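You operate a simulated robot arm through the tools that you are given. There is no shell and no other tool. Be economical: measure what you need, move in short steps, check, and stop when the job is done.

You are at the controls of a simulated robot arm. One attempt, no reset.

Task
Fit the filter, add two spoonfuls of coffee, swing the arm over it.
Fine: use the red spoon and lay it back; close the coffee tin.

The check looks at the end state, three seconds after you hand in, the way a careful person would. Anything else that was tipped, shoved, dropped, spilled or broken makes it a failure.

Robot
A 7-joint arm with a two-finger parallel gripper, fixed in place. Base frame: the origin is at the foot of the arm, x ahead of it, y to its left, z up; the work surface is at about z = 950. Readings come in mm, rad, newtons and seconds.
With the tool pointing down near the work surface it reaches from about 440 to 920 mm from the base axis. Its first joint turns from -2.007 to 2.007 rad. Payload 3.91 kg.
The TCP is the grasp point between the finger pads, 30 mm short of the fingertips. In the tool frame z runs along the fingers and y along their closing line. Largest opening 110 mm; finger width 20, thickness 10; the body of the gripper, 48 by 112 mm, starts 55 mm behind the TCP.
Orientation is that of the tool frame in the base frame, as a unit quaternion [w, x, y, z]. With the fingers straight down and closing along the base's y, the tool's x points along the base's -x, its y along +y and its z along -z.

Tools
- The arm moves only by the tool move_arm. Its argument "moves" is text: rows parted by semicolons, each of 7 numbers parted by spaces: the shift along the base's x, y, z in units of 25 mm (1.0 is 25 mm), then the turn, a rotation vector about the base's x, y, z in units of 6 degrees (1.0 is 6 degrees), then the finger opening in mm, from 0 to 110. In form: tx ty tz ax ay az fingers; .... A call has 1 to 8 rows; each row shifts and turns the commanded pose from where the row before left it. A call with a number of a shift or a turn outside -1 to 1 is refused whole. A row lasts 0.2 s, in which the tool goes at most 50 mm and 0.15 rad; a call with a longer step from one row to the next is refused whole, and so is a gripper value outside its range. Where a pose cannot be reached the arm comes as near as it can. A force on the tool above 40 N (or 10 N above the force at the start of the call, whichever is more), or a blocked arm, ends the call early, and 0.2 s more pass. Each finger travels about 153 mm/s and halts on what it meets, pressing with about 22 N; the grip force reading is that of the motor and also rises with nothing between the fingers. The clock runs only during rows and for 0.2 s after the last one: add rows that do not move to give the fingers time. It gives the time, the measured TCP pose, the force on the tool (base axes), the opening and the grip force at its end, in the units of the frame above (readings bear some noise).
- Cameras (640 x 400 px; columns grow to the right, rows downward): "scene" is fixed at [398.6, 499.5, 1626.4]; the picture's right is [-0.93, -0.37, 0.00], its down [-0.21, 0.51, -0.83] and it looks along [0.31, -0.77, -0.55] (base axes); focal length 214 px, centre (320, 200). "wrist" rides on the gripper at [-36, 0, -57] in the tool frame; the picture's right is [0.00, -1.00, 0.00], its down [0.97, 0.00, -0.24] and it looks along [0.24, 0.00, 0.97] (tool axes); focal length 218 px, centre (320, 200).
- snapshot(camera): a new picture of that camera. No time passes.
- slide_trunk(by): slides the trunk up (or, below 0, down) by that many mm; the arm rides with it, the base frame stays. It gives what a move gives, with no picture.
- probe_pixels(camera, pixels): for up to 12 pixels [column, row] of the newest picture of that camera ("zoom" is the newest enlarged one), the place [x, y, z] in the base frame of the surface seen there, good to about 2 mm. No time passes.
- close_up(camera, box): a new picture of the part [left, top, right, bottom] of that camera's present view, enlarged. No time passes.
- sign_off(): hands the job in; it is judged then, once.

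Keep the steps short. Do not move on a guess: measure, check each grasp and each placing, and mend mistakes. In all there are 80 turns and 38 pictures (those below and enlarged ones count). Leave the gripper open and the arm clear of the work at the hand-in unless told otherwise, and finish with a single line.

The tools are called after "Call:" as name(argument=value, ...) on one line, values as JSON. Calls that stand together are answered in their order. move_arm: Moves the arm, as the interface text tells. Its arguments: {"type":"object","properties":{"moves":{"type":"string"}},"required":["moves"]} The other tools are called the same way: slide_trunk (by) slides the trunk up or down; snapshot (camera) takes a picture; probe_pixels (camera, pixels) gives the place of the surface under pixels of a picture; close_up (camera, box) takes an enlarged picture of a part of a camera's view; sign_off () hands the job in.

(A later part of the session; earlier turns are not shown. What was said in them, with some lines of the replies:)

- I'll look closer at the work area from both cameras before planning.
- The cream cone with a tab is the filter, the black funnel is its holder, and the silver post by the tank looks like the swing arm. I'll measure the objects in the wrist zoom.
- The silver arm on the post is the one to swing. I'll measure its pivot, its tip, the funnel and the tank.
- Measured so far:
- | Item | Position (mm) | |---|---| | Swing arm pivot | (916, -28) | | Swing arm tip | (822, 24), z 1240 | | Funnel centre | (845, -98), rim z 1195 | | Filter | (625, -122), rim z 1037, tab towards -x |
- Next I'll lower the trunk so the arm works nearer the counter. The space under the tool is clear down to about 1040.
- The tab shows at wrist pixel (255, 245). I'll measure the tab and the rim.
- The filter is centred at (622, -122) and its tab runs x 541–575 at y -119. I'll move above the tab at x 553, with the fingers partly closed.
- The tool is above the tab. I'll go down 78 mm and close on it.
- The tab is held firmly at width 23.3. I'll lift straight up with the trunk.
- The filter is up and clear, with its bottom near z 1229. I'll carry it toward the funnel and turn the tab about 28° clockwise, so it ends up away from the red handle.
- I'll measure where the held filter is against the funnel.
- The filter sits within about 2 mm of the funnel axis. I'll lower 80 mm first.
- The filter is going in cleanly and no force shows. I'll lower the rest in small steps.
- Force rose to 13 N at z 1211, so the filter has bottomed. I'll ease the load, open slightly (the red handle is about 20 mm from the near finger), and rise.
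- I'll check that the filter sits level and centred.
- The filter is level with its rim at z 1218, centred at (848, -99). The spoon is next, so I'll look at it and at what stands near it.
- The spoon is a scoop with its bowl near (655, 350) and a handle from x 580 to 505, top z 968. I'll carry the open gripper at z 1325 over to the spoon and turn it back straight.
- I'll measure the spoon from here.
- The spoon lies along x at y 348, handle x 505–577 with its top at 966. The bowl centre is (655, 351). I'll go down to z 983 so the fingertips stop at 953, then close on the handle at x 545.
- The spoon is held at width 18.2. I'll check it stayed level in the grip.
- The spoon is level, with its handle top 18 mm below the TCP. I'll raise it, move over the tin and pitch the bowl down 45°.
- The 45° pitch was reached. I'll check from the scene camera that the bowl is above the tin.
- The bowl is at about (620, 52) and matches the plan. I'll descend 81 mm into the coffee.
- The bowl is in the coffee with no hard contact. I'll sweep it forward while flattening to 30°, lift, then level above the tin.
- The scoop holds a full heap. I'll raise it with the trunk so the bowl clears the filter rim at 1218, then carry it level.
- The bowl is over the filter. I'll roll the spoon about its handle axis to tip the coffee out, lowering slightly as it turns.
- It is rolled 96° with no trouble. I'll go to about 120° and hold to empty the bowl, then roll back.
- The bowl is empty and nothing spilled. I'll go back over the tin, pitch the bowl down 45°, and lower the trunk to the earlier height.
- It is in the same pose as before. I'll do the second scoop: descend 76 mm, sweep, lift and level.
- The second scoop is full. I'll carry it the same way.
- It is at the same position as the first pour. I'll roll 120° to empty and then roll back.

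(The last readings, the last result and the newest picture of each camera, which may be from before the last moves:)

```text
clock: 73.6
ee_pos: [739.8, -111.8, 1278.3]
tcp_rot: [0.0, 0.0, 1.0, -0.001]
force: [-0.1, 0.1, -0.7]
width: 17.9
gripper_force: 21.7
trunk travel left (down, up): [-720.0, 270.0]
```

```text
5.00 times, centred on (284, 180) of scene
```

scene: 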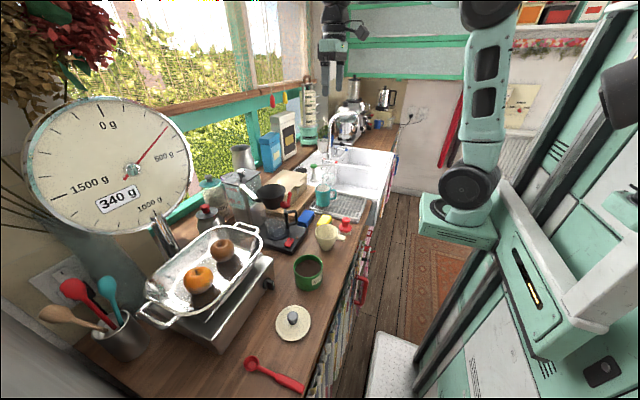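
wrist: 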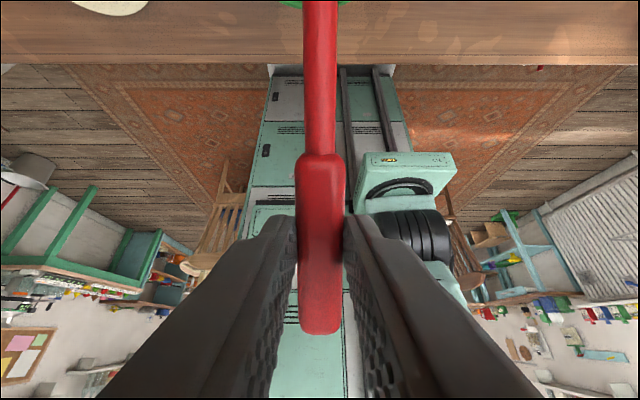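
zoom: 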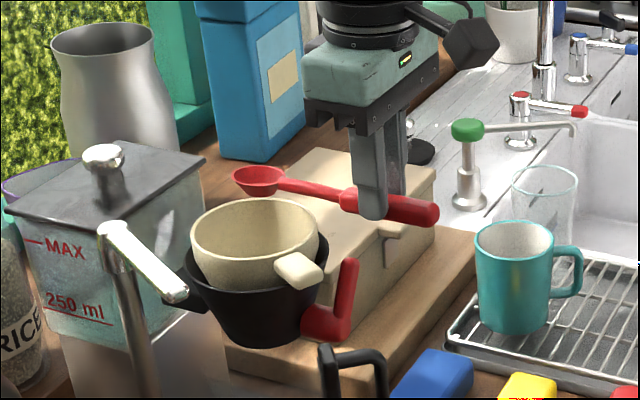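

The bowl is empty again. I'll carry the spoon back to where it lay, backing off in x first so the bowl stays clear of the swing arm's tip.

Call:
move_arm(moves="-1 0.5 0 0 0 0 0; -1 0.5 0 0 0 0 0; -1 0.5 0 0 0 0 0; -1 0.5 0 0 0 0 0; -1 0.5 0 0 0 0 0; -0.23 0.96 0 0 0 0 0; -0.23 0.96 0 0 0 0 0; -0.23 0.96 0 0 0 0 0")

Call:
move_arm(moves="-0.2 0.96 0 0 0 0 0; -0.2 0.96 0 0 0 0 0; -0.2 0.96 0 0 0 0 0; -0.2 0.96 0 0 0 0 0; -0.2 0.96 0 0 0 0 0; -0.2 0.96 0 0 0 0 0; -0.2 0.96 0 0 0 0 0; -0.2 0.96 0 0 0 0 0")

Call:
move_arm(moves="-0.073 0.887 0 0 0 0 0; -0.073 0.887 0 0 0 0 0; -0.073 0.887 0 0 0 0 0; -0.073 0.887 0 0 0 0 0; -0.073 0.887 0 0 0 0 0; -0.073 0.887 0 0 0 0 0; 0 0 0 0 0 0 0")

Call:
slide_trunk(by=-250)

```text
clock: 75.4
ee_pos: [594.8, 23.7, 1278.4]
tcp_rot: [0.001, 0.001, 1.0, 0.0]
force: [-0.5, 0.0, -0.3]
width: 18.1
gripper_force: 21.9
trunk travel left (down, up): [-720.0, 270.0]
```

```text
clock: 77.2
ee_pos: [556.8, 213.8, 1278.8]
tcp_rot: [0.0, 0.001, 1.0, 0.0]
force: [0.1, 0.1, -0.4]
width: 18.0
gripper_force: 21.9
trunk travel left (down, up): [-720.0, 270.0]
```

```text
clock: 78.8
ee_pos: [545.9, 351.3, 1278.3]
tcp_rot: [0.001, 0.0, 1.0, 0.0]
force: [0.3, -1.5, -0.4]
width: 18.1
gripper_force: 22.1
trunk travel left (down, up): [-720.0, 270.0]
```

```text
clock: 81.4
ee_pos: [545.8, 350.8, 1027.7]
tcp_rot: [0.001, -0.001, 1.0, 0.0]
force: [0.1, 0.7, -0.6]
width: 18.1
gripper_force: 22.0
trunk travel left (down, up): [-470.0, 520.0]
```

The spoon is above its original place. I'll lower toward z 983 in small steps.

Call:
move_arm(moves="0 -0.06 -0.7 0 0 0 0; 0 0 -0.7 0 0 0 0; 0 0 -0.2 0 0 0 0; 0 0 -0.1 0 0 0 0; 0 0 0 0 0 0 0")

```text
clock: 82.6
ee_pos: [545.9, 348.5, 986.5]
tcp_rot: [0.002, 0.0, 1.0, 0.0]
force: [1.1, -0.8, 0.8]
width: 18.3
gripper_force: 22.3
trunk travel left (down, up): [-470.0, 520.0]
```

Call:
move_arm(moves="0 0 -0.08 0 0 0 0; 0 0 -0.04 0 0 0 0; 0 0 0 0 0 0 0")

```text
clock: 83.4
ee_pos: [543.1, 348.7, 983.7]
tcp_rot: [0.002, -0.001, 1.0, 0.001]
force: [0.8, -3.1, 17.6]
width: 18.1
gripper_force: 22.4
trunk travel left (down, up): [-470.0, 520.0]
```

Contact shows at 17 N, so the spoon is on the counter. I'll ease off, open and rise.

Call:
move_arm(moves="0 0 0.04 0 0 0 18; 0 0 0 0 0 0 30; 0 0 0 0 0 0 45; 0 0 0 0 0 0 45; 0 0 0.8 0 0 0 45; 0 0 1 0 0 0 45; 0 0 1 0 0 0 45; 0 0 1 0 0 0 45")

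Call:
move_arm(moves="0.3 -0.9 0.5 0 0 0 60; 0.3 -0.9 0.5 0 0 0 60; 0.3 -0.9 0 0 0 0 60; 0.3 -0.9 0 0 0 0 60; 0 0 0 0 0 0 60")

Call:
snapshot(camera="wrist")

```text
clock: 85.2
ee_pos: [546.4, 349.3, 1079.8]
tcp_rot: [0.001, -0.001, 1.0, 0.0]
force: [1.0, -0.1, -1.4]
width: 45.0
gripper_force: 0.0
trunk travel left (down, up): [-470.0, 520.0]
```

```text
clock: 86.4
ee_pos: [575.2, 258.2, 1102.7]
tcp_rot: [0.001, 0.0, 1.0, 0.0]
force: [0.2, -0.4, -0.5]
width: 59.9
gripper_force: 0.1
trunk travel left (down, up): [-470.0, 520.0]
```

```text
10 pictures are left
```

wrist: 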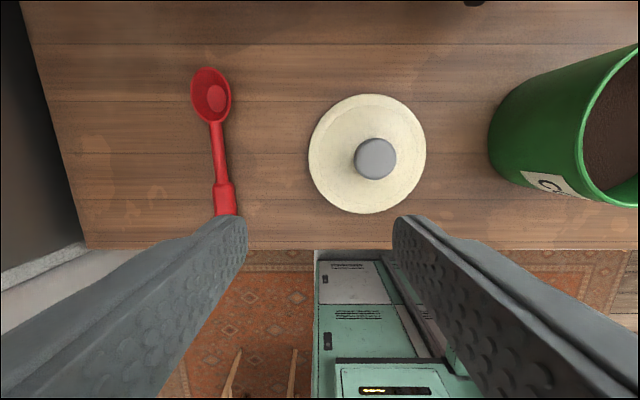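

The spoon lies where it was. I'll measure it along with the lid and its knob.

Call:
probe_pixels(camera="wrist", pixels=[[376, 158], [358, 158], [394, 158], [376, 141], [376, 174], [309, 152], [426, 152], [368, 95], [368, 212], [330, 130], [212, 95], [225, 200]])

```text
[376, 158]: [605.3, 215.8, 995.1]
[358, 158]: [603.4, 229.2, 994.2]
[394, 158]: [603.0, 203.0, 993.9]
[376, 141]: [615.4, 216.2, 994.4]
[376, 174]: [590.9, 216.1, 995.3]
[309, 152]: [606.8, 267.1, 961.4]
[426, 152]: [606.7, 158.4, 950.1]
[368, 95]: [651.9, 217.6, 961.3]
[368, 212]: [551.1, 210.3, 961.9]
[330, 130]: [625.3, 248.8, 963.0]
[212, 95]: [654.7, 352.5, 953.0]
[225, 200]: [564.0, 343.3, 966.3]
```

The knob is at (603, 216), 27 mm wide with its top at 995, and the lid radius is about 51. I'll align above the knob and go down to z 1004.

Call:
move_arm(moves="0.56 -0.845 0 0 0 0 60; 0.55 -0.845 0 0 0 0 60; 0 0 -0.9 0 0 0 60; 0 0 -0.9 0 0 0 60; 0 0 -0.9 0 0 0 60; 0 0 -0.8 0 0 0 60; 0 0 -0.43 0 0 0 60; 0 0 0 0 0 0 60")

Call:
move_arm(moves="0 0 0 0 0 0 40; 0 0 0 0 0 0 0; 0 0 0 0 0 0 0; 0 0 0.3 0 0 0 0; 0 0 1 0 0 0 0; 0 0 1 0 0 0 0; 0 0 1 0 0 0 0; 0 0 0 0 0 0 0")

Call:
snapshot(camera="wrist")

```text
clock: 88.2
ee_pos: [602.8, 217.5, 1004.1]
tcp_rot: [0.001, -0.001, 1.0, 0.0]
force: [-0.2, -0.6, -0.7]
width: 59.9
gripper_force: 0.1
trunk travel left (down, up): [-470.0, 520.0]
```

```text
clock: 90.0
ee_pos: [602.8, 217.2, 1088.5]
tcp_rot: [0.001, 0.0, 1.0, 0.0]
force: [-0.4, -0.5, -1.5]
width: 30.9
gripper_force: 21.3
trunk travel left (down, up): [-470.0, 520.0]
```

```text
9 pictures are left
```

wrist: 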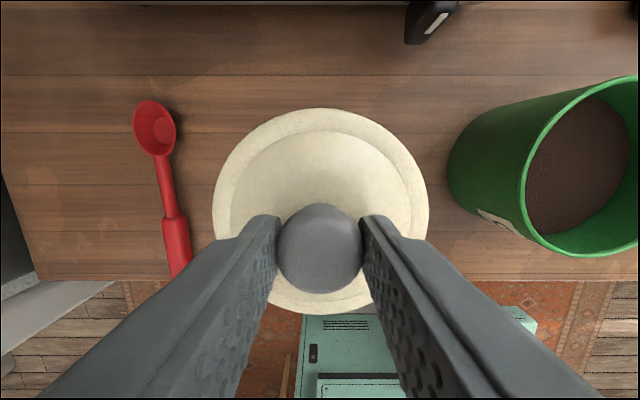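

The lid is lifted. I'll check that it hangs level and re-measure the tin.

Call:
probe_pixels(camera="wrist", pixels=[[218, 195], [424, 195], [320, 112], [270, 125], [375, 125], [316, 300], [527, 175], [636, 78], [560, 110], [550, 240], [600, 257], [590, 150]])

```text
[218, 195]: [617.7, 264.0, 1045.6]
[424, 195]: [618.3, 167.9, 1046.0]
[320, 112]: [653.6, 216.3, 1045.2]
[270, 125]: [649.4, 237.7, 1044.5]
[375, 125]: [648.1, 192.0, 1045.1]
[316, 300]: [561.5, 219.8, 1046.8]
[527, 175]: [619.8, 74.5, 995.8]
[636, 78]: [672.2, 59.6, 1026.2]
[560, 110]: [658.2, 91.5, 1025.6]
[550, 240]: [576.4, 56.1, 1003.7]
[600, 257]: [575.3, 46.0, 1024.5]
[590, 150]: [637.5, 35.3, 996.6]
```

The lid hangs level with its centre under the TCP and its underside 54 mm below. The tin centre is (624, 52.5) with its rim at 1025. I'll carry the lid over.

Call:
move_arm(moves="0 0 0.6 0 0 0 0; 0.121 -0.94 0 0 0 0 0; 0.121 -0.94 0 0 0 0 0; 0.121 -0.94 0 0 0 0 0; 0.121 -0.94 0 0 0 0 0; 0.121 -0.94 0 0 0 0 0; 0.121 -0.94 0 0 0 0 0; 0.121 -0.94 0 0 0 0 0")

Call:
move_arm(moves="0 0 -0.5 0 0 0 0; 0 0 0 0 0 0 0")

Call:
close_up(camera="scene", box=[260, 220, 356, 280])

```text
clock: 91.8
ee_pos: [623.8, 52.5, 1102.8]
tcp_rot: [0.001, -0.001, 1.0, 0.001]
force: [-0.5, 1.0, -1.6]
width: 30.6
gripper_force: 21.9
trunk travel left (down, up): [-470.0, 520.0]
```

```text
clock: 92.4
ee_pos: [623.0, 53.0, 1090.5]
tcp_rot: [0.001, 0.0, 1.0, -0.001]
force: [-0.2, -0.7, -2.1]
width: 31.0
gripper_force: 22.4
trunk travel left (down, up): [-470.0, 520.0]
```

```text
6.67 times, centred on (308, 250) of scene
```

zoom: 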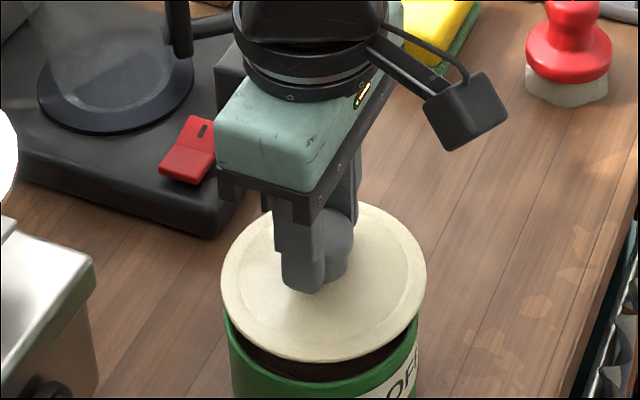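

It is aligned. I'll lower in small steps until contact.

Call:
move_arm(moves="0 0 -0.16 0 0 0 0; 0 0 -0.12 0 0 0 0; 0 0 0 0 0 0 0")

Call:
move_arm(moves="0 0 -0.1 0 0 0 0; 0 0 0 0 0 0 0")

Call:
move_arm(moves="0 0 -0.08 0 0 0 0; 0 0 0 0 0 0 0")

```text
clock: 93.2
ee_pos: [624.2, 52.8, 1083.7]
tcp_rot: [0.002, 0.0, 1.0, 0.0]
force: [0.4, 0.5, -0.4]
width: 30.8
gripper_force: 22.0
trunk travel left (down, up): [-470.0, 520.0]
```

```text
clock: 93.8
ee_pos: [623.4, 52.5, 1081.5]
tcp_rot: [0.002, 0.0, 1.0, 0.0]
force: [-0.2, 0.7, -1.8]
width: 30.6
gripper_force: 21.7
trunk travel left (down, up): [-470.0, 520.0]
```

```text
clock: 94.4
ee_pos: [624.6, 52.4, 1078.8]
tcp_rot: [0.001, 0.0, 1.0, 0.0]
force: [-0.4, -0.9, -1.7]
width: 30.4
gripper_force: 21.8
trunk travel left (down, up): [-470.0, 520.0]
```

Call:
move_arm(moves="0 0 -0.08 0 0 0 0; 0 0 0 0 0 0 0")

Call:
move_arm(moves="0 0 -0.08 0 0 0 0; 0 0 0 0 0 0 0")

```text
clock: 95.0
ee_pos: [623.8, 52.8, 1077.6]
tcp_rot: [0.0, 0.0, 1.0, 0.001]
force: [0.8, -0.4, -0.3]
width: 30.6
gripper_force: 22.2
trunk travel left (down, up): [-470.0, 520.0]
```

```text
clock: 95.6
ee_pos: [624.6, 52.1, 1076.1]
tcp_rot: [0.001, 0.0, 1.0, -0.001]
force: [0.9, -0.2, -0.4]
width: 30.7
gripper_force: 22.3
trunk travel left (down, up): [-470.0, 520.0]
```

There is no contact yet, so the lid probably has a plug that drops inside. I'll continue.

Call:
move_arm(moves="0 0 -0.08 0 0 0 0; 0 0 0 0 0 0 0")

Call:
move_arm(moves="0 0 -0.08 0 0 0 0; 0 0 0 0 0 0 0")

Call:
close_up(camera="scene", box=[268, 240, 348, 290])

```text
clock: 96.2
ee_pos: [623.7, 51.8, 1073.4]
tcp_rot: [0.0, 0.0, 1.0, -0.001]
force: [-0.5, 1.3, 1.6]
width: 30.7
gripper_force: 21.6
trunk travel left (down, up): [-470.0, 520.0]
```

```text
clock: 96.8
ee_pos: [623.4, 52.9, 1072.1]
tcp_rot: [0.001, 0.0, 1.0, 0.0]
force: [-0.1, 5.0, 7.3]
width: 30.9
gripper_force: 21.8
trunk travel left (down, up): [-470.0, 520.0]
```

```text
8.00 times, centred on (308, 265) of scene
```

zoom: 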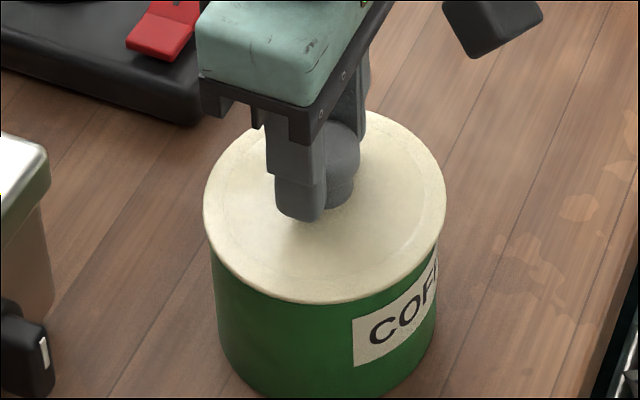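

The lid is on and flush. I'll give one light press to make sure, then release and rise.

Call:
move_arm(moves="0 0 -0.06 0 0 0 0; 0 0 0 0 0 0 0")

Call:
move_arm(moves="0 0 0.12 0 0 0 30; 0 0 0 0 0 0 50; 0 0 0 0 0 0 60; 0 0 0.8 0 0 0 60; 0 0 1 0 0 0 60; 0 0 1 0 0 0 60; 0 0 1 0 0 0 60; 0 0 1 0 0 0 60")

Call:
snapshot(camera="wrist")

```text
clock: 97.4
ee_pos: [624.0, 52.4, 1071.6]
tcp_rot: [0.003, 0.0, 1.0, 0.001]
force: [2.7, 6.7, 15.0]
width: 30.7
gripper_force: 22.5
trunk travel left (down, up): [-470.0, 520.0]
```

```text
clock: 99.2
ee_pos: [626.9, 51.0, 1196.2]
tcp_rot: [0.001, 0.0, 1.0, 0.0]
force: [-0.8, -0.2, 0.2]
width: 60.0
gripper_force: 0.0
trunk travel left (down, up): [-470.0, 520.0]
```

```text
6 pictures are left
```

wrist: 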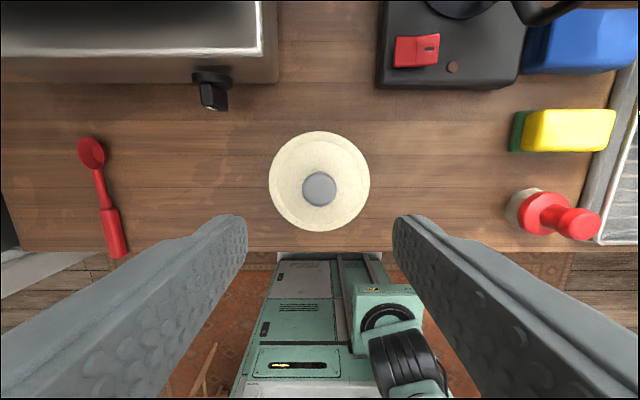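

I'll check the lid level, then raise the trunk and move above the far (+y) side of the swing arm. The fingers will be closed and turned 29° to match the arm.

Call:
probe_pixels(camera="wrist", pixels=[[272, 182], [367, 182], [319, 135], [319, 228], [319, 188], [92, 152], [112, 230]])

Call:
slide_trunk(by=110)

Call:
move_arm(moves="0.924 -0.03 0 0 0 -0.483 0; 0.924 -0.03 0 0 0 -0.483 0; 0.924 -0.03 0 0 0 -0.483 0; 0.924 -0.03 0 0 0 -0.483 0; 0.924 -0.03 0 0 0 -0.483 0; 0.924 -0.03 0 0 0 -0.483 0; 0 0 0 0 0 0 0")

Call:
snapshot(camera="wrist")

```text
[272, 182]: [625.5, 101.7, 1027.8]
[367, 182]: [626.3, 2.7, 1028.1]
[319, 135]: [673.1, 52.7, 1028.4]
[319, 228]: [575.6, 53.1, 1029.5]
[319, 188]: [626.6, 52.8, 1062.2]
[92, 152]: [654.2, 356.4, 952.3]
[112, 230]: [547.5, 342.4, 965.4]
```

```text
clock: 100.6
ee_pos: [625.7, 53.4, 1304.9]
tcp_rot: [0.001, 0.0, 1.0, 0.0]
force: [0.2, -0.5, 0.2]
width: 59.6
gripper_force: 0.2
trunk travel left (down, up): [-580.0, 410.0]
```

```text
clock: 102.2
ee_pos: [697.9, 46.6, 1297.8]
tcp_rot: [0.004, 0.088, 0.996, 0.002]
force: [-0.6, 0.2, 0.6]
width: 0.3
gripper_force: 21.8
out of reach, approached as far as the arm can: row 3, 4, 5, 6
trunk travel left (down, up): [-580.0, 410.0]
```

```text
5 pictures are left
```

wrist: 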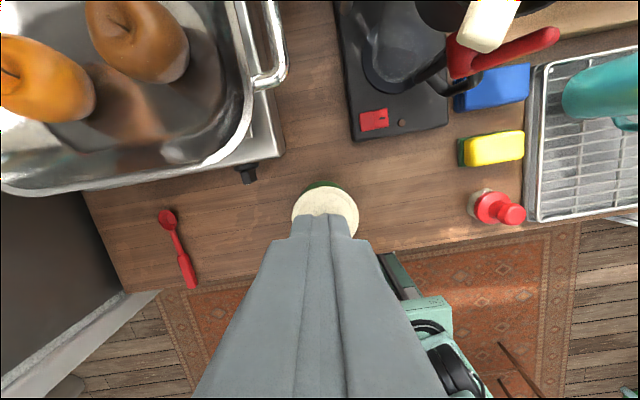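

The lid is level. The tool ran out of reach because the trunk is too low for this height. I'll raise the trunk and then lower with the arm.

Call:
slide_trunk(by=270)

Call:
move_arm(moves="0 0 -1 0 0 0 0; 0 0 -1 0 0 0 0; 0 0 -1 0 0 0 0; 0 0 -1 0 0 0 0; 0 0 -1 0 0 0 0; 0 0 -1 0 0 0 0; 0 0 -1 0 0 0 0; 0 0 0 0 0 0 0")

```text
clock: 105.0
ee_pos: [698.9, 46.3, 1567.4]
tcp_rot: [0.003, 0.088, 0.996, 0.001]
force: [-1.0, 0.3, 0.1]
width: 0.0
gripper_force: 21.9
trunk travel left (down, up): [-850.0, 140.0]
```

```text
clock: 106.8
ee_pos: [698.4, 46.4, 1392.9]
tcp_rot: [0.004, 0.088, 0.996, 0.001]
force: [0.1, -0.3, 0.0]
width: 0.1
gripper_force: 21.9
trunk travel left (down, up): [-850.0, 140.0]
```

I'll move over the +y side of the swing arm at z 1300.

Call:
move_arm(moves="0.7925 0 -0.465 0 0 -0.394 0; 0.7925 0 -0.465 0 0 -0.394 0; 0.7925 0 -0.465 0 0 -0.394 0; 0.7925 0 -0.465 0 0 -0.394 0; 0.7925 0 -0.465 0 0 -0.394 0; 0.7925 0 -0.465 0 0 -0.394 0; 0.7925 0 -0.465 0 0 -0.394 0; 0.7925 0 -0.465 0 0 -0.394 0")

Call:
move_arm(moves="0 0 0 0 0 0 0")

Call:
snapshot(camera="wrist")

```text
clock: 108.6
ee_pos: [857.3, 46.8, 1300.3]
tcp_rot: [0.004, 0.252, 0.968, 0.001]
force: [0.0, 0.8, 0.2]
width: 0.0
gripper_force: 21.6
trunk travel left (down, up): [-850.0, 140.0]
```

```text
clock: 109.0
ee_pos: [856.7, 47.5, 1300.6]
tcp_rot: [0.005, 0.25, 0.968, 0.0]
force: [-0.2, -0.3, 0.0]
width: 0.2
gripper_force: 21.8
trunk travel left (down, up): [-850.0, 140.0]
```

```text
4 pictures are left
```

wrist: 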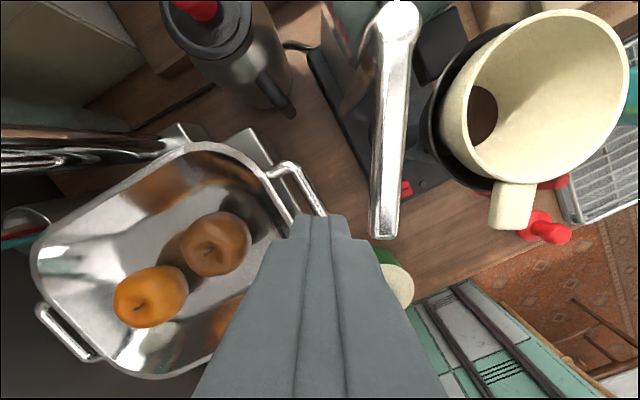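

Coffee is visible in the filter and the arm is right beside the fingers. I'll measure the arm precisely.

Call:
probe_pixels(camera="wrist", pixels=[[392, 25], [392, 80], [388, 150], [384, 220], [374, 150], [402, 150], [373, 225], [396, 225], [384, 237], [372, 60], [415, 40], [484, 115]])

```text
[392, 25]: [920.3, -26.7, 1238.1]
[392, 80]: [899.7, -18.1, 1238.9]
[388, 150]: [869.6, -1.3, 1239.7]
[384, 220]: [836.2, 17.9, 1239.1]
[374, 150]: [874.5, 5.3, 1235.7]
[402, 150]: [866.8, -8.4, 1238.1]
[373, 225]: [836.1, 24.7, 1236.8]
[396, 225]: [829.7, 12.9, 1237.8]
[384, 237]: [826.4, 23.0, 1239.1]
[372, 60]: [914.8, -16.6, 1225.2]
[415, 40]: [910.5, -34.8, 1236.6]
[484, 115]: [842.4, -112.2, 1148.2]
```

The arm runs from the pivot (918, -28) at 150.5°, 14 mm wide with its top at 1239. The fingers are about 19 mm clear of its +y side. I'll lower so the fingertips are at about 1227, above the filter rim at 1218, then touch and push through the first part of the arc.

Call:
move_arm(moves="0 0 -0.87 0 0 0 0; 0 0 -0.87 0 0 0 0; -0.14 -0.34 0 0 0 0 0; -0.14 -0.34 0 0 0 0 0; -0.147 -0.215 0 0 0 0.694 0; -0.147 -0.215 0 0 0 0.694 0; -0.147 -0.215 0 0 0 0.694 0; 0 0 0 0 0 0 0")

Call:
snapshot(camera="wrist")

```text
clock: 110.8
ee_pos: [837.5, 15.2, 1254.6]
tcp_rot: [0.004, 0.144, 0.99, 0.001]
force: [0.2, 0.4, 0.5]
width: 0.0
gripper_force: 21.6
trunk travel left (down, up): [-850.0, 140.0]
```

```text
3 pictures are left
```

wrist: 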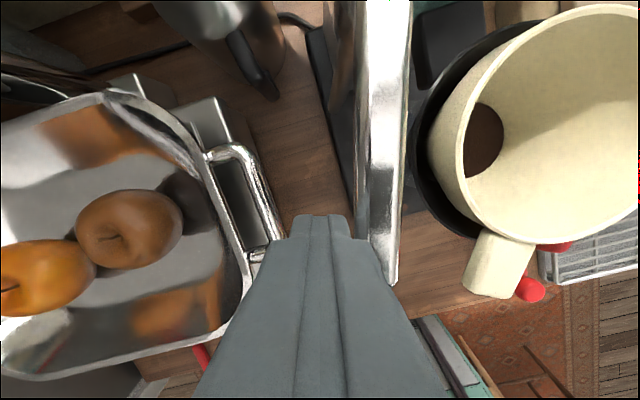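

Call:
probe_pixels(camera="wrist", pixels=[[388, 20], [386, 120], [384, 200], [380, 270], [362, 200], [396, 200]])

```text
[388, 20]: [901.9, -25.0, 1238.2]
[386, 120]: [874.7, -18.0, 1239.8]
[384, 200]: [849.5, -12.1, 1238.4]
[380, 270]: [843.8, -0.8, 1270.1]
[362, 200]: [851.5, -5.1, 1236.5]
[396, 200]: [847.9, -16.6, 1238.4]
```

The arm moves freely and now stands at 166°. I'll continue along the arc, 2 mm higher.

Call:
move_arm(moves="-0.096 -0.243 0.08 0 0 0.694 0; -0.096 -0.243 0 0 0 0.694 0; -0.096 -0.243 0 0 0 0.694 0; -0.041 -0.256 0 0 0 0.694 0; -0.041 -0.256 0 0 0 0.694 0; -0.041 -0.256 0 0 0 0.694 0")

Call:
move_arm(moves="0.015 -0.26 0 0 0 0.694 0; 0.015 -0.26 0 0 0 0.694 0; 0.015 -0.26 0 0 0 0.694 0; 0.071 -0.249 0 0 0 0.694 0; 0.071 -0.249 0 0 0 0.694 0; 0.071 -0.249 0 0 0 0.694 0; 0.124 -0.231 0 0 0 0.694 0; 0 0 0 0 0 0 0")

Call:
close_up(camera="scene", box=[220, 150, 332, 220])

```text
clock: 112.2
ee_pos: [829.7, -22.8, 1258.7]
tcp_rot: [0.003, -0.074, 0.997, 0.003]
force: [0.3, -0.3, 0.0]
width: 0.0
gripper_force: 22.4
trunk travel left (down, up): [-850.0, 140.0]
```

```text
clock: 114.0
ee_pos: [837.5, -66.8, 1257.4]
tcp_rot: [0.003, -0.323, 0.947, 0.003]
force: [0.5, 0.2, 0.8]
width: 0.0
gripper_force: 22.0
trunk travel left (down, up): [-850.0, 140.0]
```

```text
5.71 times, centred on (276, 185) of scene
```

zoom: 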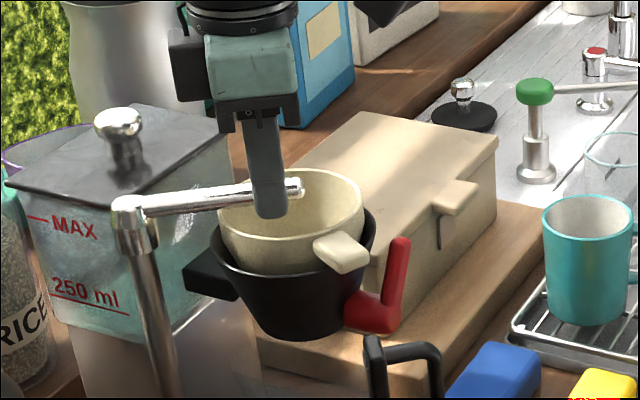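

Call:
probe_pixels(camera="zoom", pixels=[[297, 184], [245, 186], [190, 197], [150, 205], [128, 205], [340, 180], [225, 215], [298, 192]])

```text
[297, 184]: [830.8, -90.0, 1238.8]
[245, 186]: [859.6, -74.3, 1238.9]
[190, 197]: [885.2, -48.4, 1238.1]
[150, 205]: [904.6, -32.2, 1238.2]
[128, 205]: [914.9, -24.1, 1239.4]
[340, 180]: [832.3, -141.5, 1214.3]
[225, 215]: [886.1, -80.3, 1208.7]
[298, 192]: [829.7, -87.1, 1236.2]
```

The arm is at about 219°, with its tip at (831, -90). The filter centre lies at 225°, so I'll push about 6° more.

Call:
move_arm(moves="0.124 -0.231 0 0 0 0.694 0; 0.06 -0.1 0 0 0 0.3 0; 0 0 0 0 0 0 0")

Call:
move_arm(moves="-0.3 0.3 0 0 0 0 0; 0 0 0.8 0 0 0 0; 0 0 1 0 0 0 0; 0 0 1 0 0 0 0; 0 0 1 0 0 -0.9 0; -0.9 0 0 0 0 -0.9 30; -0.9 0 0 0 0 -0.9 60; -0.9 0 0 0 0 -0.9 80")

Call:
move_arm(moves="-1 0 0 0 0 -0.9 80; -1 0 0 0 0 -0.9 80; -1 0 0 0 0 -0.9 80; -1 0 0 0 0 -0.9 80; 0 0 0 0 0 0 80")

Call:
snapshot(camera="wrist")

```text
clock: 114.8
ee_pos: [842.1, -73.7, 1257.1]
tcp_rot: [0.002, -0.371, 0.929, 0.004]
force: [-9.1, 6.4, -5.2]
width: 0.0
gripper_force: 22.3
trunk travel left (down, up): [-850.0, 140.0]
```

```text
clock: 116.6
ee_pos: [766.4, -68.5, 1352.8]
tcp_rot: [0.003, -0.189, 0.982, 0.002]
force: [-0.4, -0.2, 0.7]
width: 80.1
gripper_force: 0.0
trunk travel left (down, up): [-850.0, 140.0]
```

```text
clock: 117.8
ee_pos: [668.6, -66.3, 1352.3]
tcp_rot: [0.004, -0.002, 1.0, 0.002]
force: [0.7, 0.3, -0.1]
width: 80.1
gripper_force: 0.1
trunk travel left (down, up): [-850.0, 140.0]
```

```text
1 pictures are left
```

wrist: 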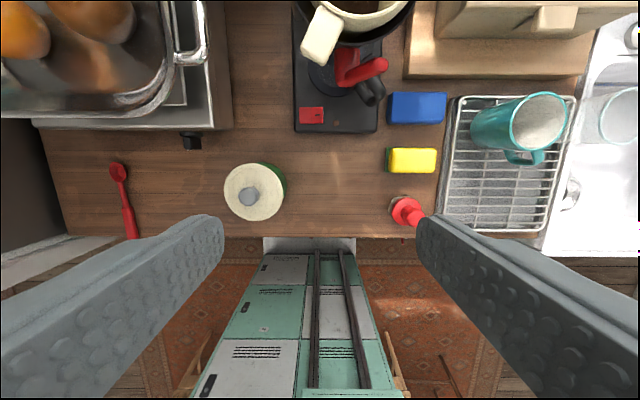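

Force rose to 11 N at the end, so the arm reached its stop. I'll use the last picture to confirm the end state.

Call:
close_up(camera="scene", box=[220, 150, 332, 220])

Call:
probe_pixels(camera="zoom", pixels=[[305, 182], [297, 184], [260, 188], [200, 197], [128, 205], [220, 210], [360, 200], [290, 250], [290, 172], [310, 185]])

```text
5.71 times, centred on (276, 185) of scene
```

zoom: 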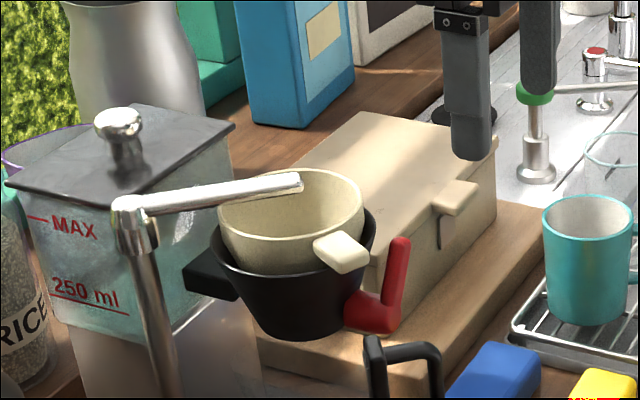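

```text
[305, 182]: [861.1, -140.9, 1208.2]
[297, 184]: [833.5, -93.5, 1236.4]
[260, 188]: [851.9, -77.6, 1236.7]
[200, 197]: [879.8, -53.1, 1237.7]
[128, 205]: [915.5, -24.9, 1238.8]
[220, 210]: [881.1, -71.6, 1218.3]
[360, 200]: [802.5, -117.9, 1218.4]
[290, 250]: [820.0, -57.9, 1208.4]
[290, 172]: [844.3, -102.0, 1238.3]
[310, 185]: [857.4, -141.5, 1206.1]
```

The arm's end is at about (839, -98), over the filter centre (848, -99), and resting at its stop. The filter is level at 1218, the lid is seated level, and the spoon is back in its place. The gripper is open and clear, so I'm handing in.

Call:
sign_off()

```text
The job is handed in.
```

The filter is fitted with two spoonfuls of coffee in it, the swing arm is over it, the red spoon is back in its place and the coffee tin is closed.
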